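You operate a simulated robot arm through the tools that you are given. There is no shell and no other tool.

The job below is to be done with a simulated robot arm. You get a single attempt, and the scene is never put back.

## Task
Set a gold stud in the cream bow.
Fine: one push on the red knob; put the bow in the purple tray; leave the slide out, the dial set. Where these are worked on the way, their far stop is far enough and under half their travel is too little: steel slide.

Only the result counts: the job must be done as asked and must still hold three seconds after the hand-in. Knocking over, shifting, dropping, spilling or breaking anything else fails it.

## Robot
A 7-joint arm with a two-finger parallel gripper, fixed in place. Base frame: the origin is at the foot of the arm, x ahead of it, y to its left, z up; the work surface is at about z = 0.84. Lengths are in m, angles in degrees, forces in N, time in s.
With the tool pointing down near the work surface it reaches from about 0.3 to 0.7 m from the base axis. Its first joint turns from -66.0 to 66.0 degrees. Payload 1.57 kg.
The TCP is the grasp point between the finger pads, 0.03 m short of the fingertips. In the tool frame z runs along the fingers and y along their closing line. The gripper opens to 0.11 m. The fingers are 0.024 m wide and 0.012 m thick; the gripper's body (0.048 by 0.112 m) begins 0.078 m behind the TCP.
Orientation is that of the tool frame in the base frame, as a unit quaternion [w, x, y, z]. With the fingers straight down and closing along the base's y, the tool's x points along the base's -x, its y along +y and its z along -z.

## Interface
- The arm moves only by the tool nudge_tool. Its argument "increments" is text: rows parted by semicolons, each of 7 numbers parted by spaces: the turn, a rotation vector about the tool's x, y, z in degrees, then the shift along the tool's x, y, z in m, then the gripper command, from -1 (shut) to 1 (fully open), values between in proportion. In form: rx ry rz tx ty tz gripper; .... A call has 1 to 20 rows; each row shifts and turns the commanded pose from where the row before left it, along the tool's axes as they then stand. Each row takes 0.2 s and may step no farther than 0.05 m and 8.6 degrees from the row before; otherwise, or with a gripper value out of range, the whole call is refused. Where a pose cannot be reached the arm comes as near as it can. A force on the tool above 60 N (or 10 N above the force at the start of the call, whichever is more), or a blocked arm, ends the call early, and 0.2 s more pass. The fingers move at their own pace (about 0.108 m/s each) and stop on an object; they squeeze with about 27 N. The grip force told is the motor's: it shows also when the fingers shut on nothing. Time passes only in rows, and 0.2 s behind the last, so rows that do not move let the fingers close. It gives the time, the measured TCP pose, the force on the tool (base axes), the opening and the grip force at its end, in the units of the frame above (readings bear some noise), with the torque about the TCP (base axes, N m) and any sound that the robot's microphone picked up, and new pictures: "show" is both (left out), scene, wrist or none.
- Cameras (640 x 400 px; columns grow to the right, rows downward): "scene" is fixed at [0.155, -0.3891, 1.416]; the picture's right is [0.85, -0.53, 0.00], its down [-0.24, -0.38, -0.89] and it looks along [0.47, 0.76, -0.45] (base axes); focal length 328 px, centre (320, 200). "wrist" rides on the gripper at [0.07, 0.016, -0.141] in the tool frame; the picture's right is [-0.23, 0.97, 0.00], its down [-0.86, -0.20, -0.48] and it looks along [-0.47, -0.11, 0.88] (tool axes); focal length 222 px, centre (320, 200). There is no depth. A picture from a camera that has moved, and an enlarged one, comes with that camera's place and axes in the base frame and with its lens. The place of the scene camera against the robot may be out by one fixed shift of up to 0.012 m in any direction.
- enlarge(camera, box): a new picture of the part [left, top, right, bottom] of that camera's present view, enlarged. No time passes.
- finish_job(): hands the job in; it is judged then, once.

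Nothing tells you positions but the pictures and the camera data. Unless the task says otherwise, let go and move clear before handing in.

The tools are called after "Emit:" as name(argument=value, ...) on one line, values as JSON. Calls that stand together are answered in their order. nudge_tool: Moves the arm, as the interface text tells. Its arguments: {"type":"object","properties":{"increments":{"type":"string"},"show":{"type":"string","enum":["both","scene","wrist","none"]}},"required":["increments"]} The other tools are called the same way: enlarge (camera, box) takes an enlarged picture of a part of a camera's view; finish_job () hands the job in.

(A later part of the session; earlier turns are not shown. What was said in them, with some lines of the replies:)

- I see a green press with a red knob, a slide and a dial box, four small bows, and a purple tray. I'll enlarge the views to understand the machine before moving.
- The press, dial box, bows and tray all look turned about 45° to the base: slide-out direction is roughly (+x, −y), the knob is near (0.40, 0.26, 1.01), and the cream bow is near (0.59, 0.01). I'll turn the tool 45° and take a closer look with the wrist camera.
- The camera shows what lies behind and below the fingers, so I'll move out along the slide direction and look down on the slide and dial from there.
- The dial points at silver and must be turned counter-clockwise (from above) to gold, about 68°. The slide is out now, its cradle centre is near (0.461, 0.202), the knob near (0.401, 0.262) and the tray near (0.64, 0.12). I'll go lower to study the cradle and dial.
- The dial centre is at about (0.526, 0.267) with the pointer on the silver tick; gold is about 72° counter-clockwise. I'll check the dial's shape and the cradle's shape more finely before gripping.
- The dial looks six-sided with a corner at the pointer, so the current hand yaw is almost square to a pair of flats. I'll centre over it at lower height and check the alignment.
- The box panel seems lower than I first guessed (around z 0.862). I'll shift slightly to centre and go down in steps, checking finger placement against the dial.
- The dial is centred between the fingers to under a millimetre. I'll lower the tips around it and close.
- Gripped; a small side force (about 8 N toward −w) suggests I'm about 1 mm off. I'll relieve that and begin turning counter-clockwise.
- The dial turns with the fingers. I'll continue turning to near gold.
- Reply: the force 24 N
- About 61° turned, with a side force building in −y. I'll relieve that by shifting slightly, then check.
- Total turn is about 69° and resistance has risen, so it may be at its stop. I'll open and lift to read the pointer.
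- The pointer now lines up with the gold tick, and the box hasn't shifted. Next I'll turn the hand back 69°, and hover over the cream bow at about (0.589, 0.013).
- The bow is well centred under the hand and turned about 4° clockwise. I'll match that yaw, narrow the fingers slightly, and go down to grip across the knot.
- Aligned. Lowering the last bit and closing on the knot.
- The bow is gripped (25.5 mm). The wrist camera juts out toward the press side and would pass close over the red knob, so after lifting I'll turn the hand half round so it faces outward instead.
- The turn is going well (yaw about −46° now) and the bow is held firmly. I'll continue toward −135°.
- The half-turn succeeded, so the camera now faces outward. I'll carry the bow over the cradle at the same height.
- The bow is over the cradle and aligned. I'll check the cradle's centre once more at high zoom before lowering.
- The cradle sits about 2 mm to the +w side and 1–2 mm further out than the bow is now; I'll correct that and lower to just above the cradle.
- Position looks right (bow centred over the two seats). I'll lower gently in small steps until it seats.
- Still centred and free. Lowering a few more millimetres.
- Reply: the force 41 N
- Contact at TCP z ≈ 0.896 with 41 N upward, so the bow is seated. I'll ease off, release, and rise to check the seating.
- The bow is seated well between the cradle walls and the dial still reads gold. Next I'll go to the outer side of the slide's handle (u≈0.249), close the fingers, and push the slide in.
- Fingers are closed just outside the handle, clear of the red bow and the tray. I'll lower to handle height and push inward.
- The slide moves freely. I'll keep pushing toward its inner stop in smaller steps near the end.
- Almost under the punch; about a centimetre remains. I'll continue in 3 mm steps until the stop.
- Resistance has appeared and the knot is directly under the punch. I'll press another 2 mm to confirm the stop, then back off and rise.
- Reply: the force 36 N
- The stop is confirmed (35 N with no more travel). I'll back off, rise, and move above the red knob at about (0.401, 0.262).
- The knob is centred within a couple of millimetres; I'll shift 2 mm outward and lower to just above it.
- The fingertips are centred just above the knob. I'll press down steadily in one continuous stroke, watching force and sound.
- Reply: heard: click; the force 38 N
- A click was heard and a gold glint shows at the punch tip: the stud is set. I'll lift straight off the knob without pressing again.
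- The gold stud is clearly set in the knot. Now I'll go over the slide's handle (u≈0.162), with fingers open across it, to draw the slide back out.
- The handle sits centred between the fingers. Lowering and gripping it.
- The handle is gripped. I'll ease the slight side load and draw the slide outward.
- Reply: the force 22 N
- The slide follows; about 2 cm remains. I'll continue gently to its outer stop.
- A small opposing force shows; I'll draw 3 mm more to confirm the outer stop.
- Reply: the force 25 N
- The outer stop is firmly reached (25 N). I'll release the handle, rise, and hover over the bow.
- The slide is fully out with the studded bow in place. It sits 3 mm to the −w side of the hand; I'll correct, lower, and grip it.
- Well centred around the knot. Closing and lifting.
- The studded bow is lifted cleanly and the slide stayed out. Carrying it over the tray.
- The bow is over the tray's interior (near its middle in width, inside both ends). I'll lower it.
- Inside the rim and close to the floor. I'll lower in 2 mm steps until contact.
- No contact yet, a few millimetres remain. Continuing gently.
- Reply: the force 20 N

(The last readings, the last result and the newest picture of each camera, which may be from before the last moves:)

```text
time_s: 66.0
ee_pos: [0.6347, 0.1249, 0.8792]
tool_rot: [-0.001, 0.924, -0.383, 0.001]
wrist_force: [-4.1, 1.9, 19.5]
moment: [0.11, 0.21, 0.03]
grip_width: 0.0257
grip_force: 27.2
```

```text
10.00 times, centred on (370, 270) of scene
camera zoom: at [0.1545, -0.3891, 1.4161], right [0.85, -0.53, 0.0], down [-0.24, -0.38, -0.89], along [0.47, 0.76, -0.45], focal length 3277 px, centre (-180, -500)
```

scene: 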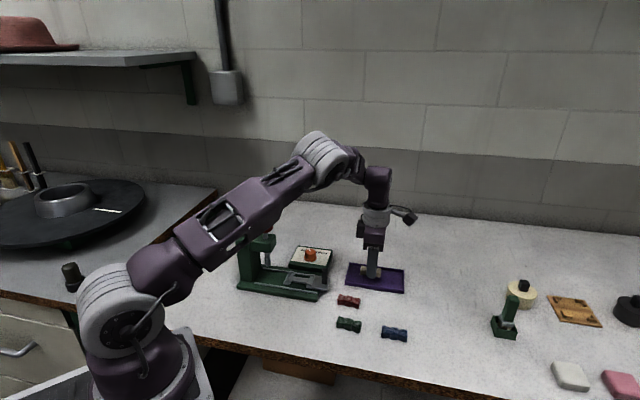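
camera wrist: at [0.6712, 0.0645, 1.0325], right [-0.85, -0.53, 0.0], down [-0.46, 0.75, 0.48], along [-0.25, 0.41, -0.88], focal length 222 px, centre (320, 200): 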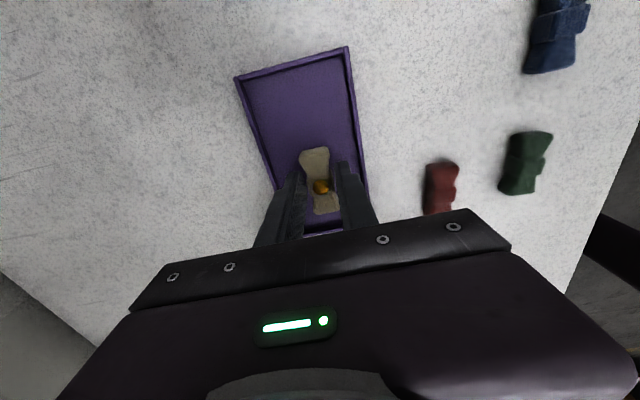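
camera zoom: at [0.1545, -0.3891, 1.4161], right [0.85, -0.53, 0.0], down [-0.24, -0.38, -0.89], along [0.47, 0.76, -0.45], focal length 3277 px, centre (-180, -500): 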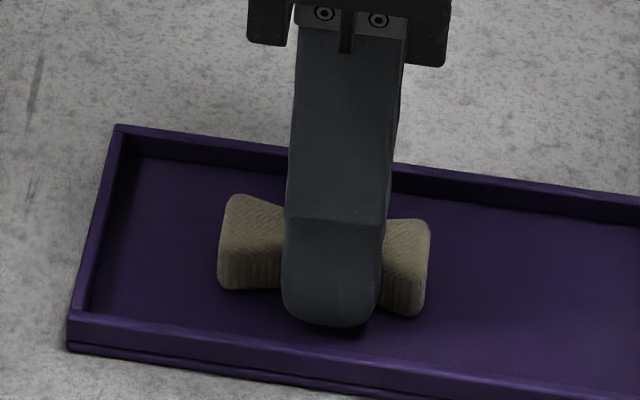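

The bow rests on the tray floor (20 N). I'll ease off, open just enough to clear, and lift away.

Emit:
nudge_tool(increments="0 0 0 0 0 -0.001 -0.9; 0 0 0 0 0 0 -0.5; 0 0 0 0 0 0 -0.28; 0 0 0 0 0 0 -0.28; 0 0 0 0 0 -0.02 -0.28; 0 0 0 0 0 -0.04 -0.28; 0 0 0 0 0 -0.04 -0.2; 0 0 0 0 0 -0.04 0; 0 0 0 -0.03 0 -0.03 0; 0 0 0 -0.04 0 0 0; 0 0 0 -0.04 0 0 0; 0 0 0 0 0 0 0", show="both")

Emit:
enlarge(camera="scene", box=[220, 210, 420, 350])

Emit:
enlarge(camera="scene", box=[340, 250, 410, 300])

Emit:
enlarge(camera="wrist", box=[200, 0, 420, 220])

```text
time_s: 68.6
ee_pos: [0.5579, 0.2017, 1.0499]
tool_rot: [0.0, 0.924, -0.383, 0.0]
wrist_force: [-0.1, -0.4, -0.1]
moment: [0.02, -0.01, 0.03]
grip_width: 0.0548
grip_force: 0.0
camera wrist: at [0.5943, 0.1418, 1.1906], right [-0.85, -0.53, 0.0], down [-0.46, 0.75, 0.48], along [-0.25, 0.41, -0.88], focal length 222 px, centre (320, 200)
```

scene: 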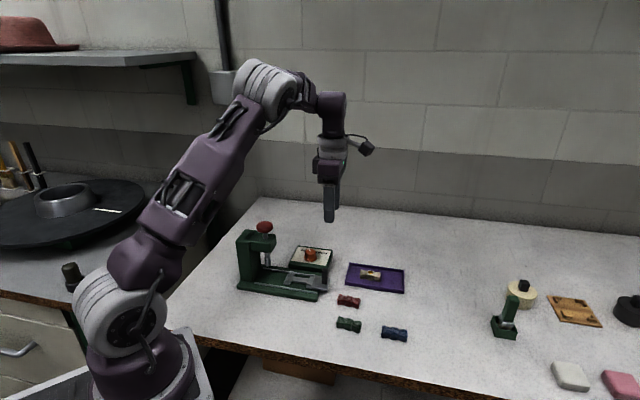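
wrist: 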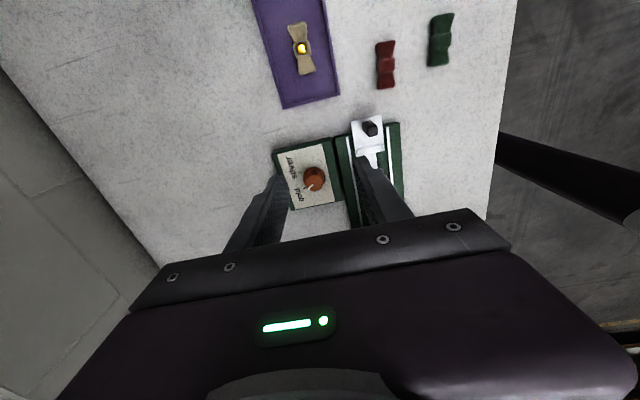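

```text
2.86 times, centred on (320, 280) of scene
camera zoom: at [0.155, -0.3891, 1.416], right [0.85, -0.53, 0.0], down [-0.24, -0.38, -0.89], along [0.47, 0.76, -0.45], focal length 936 px, centre (320, -29)
```

zoom: 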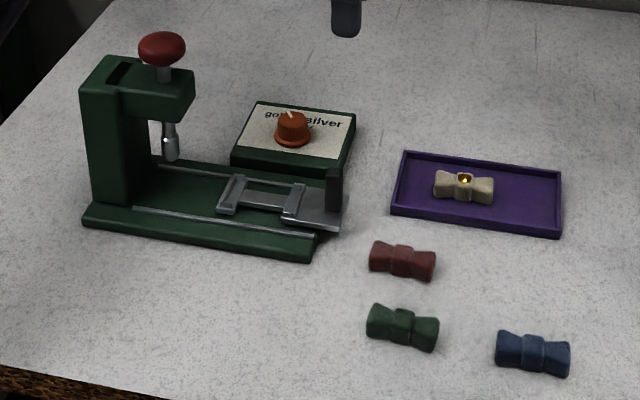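

```text
8.00 times, centred on (375, 275) of scene
camera zoom: at [0.155, -0.3891, 1.416], right [0.85, -0.53, 0.0], down [-0.24, -0.38, -0.89], along [0.47, 0.76, -0.45], focal length 2622 px, centre (-120, -400)
```

zoom: 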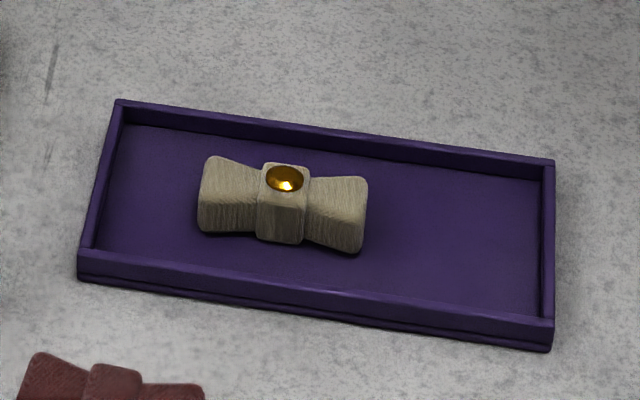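

```text
1.82 times, centred on (310, 110) of wrist
camera zoom: at [0.5943, 0.1418, 1.1906], right [-0.85, -0.53, 0.0], down [-0.46, 0.75, 0.48], along [-0.25, 0.41, -0.88], focal length 404 px, centre (338, 364)
```

zoom: 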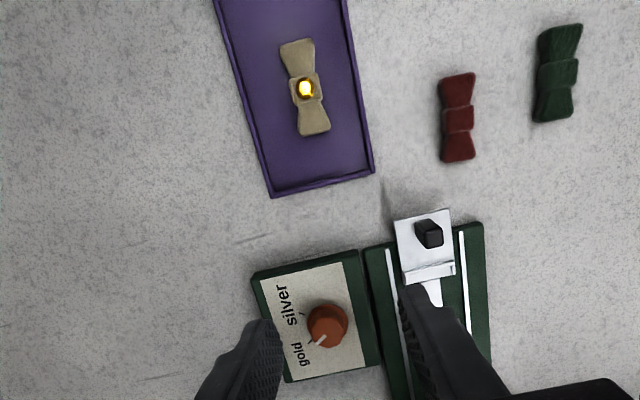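

The cream bow is in the purple tray with the gold stud set. The slide is fully out, the dial is on gold, the knob was pushed once, and nothing else has moved. The arm is clear, so I'm handing in.

Emit:
finish_job()

```text
The job is handed in.
```

The cream bow now has a gold stud set in its knot and is lying in the purple tray. I've handed the job in; no verdict came back.

- **Dial:** it was pointing at silver at the start. I turned it to gold and left it there.
- **Slide:** I pushed it in to its inner stop, then drew it back to its outer stop and left it out.
- **Red knob:** I pushed it once. There was a click, and the gold stud showed straight afterwards.
- **Everything else:** in the last pictures the other three bows, the tray, the press and the dial box were where they started. The gripper was open and clear of everything.
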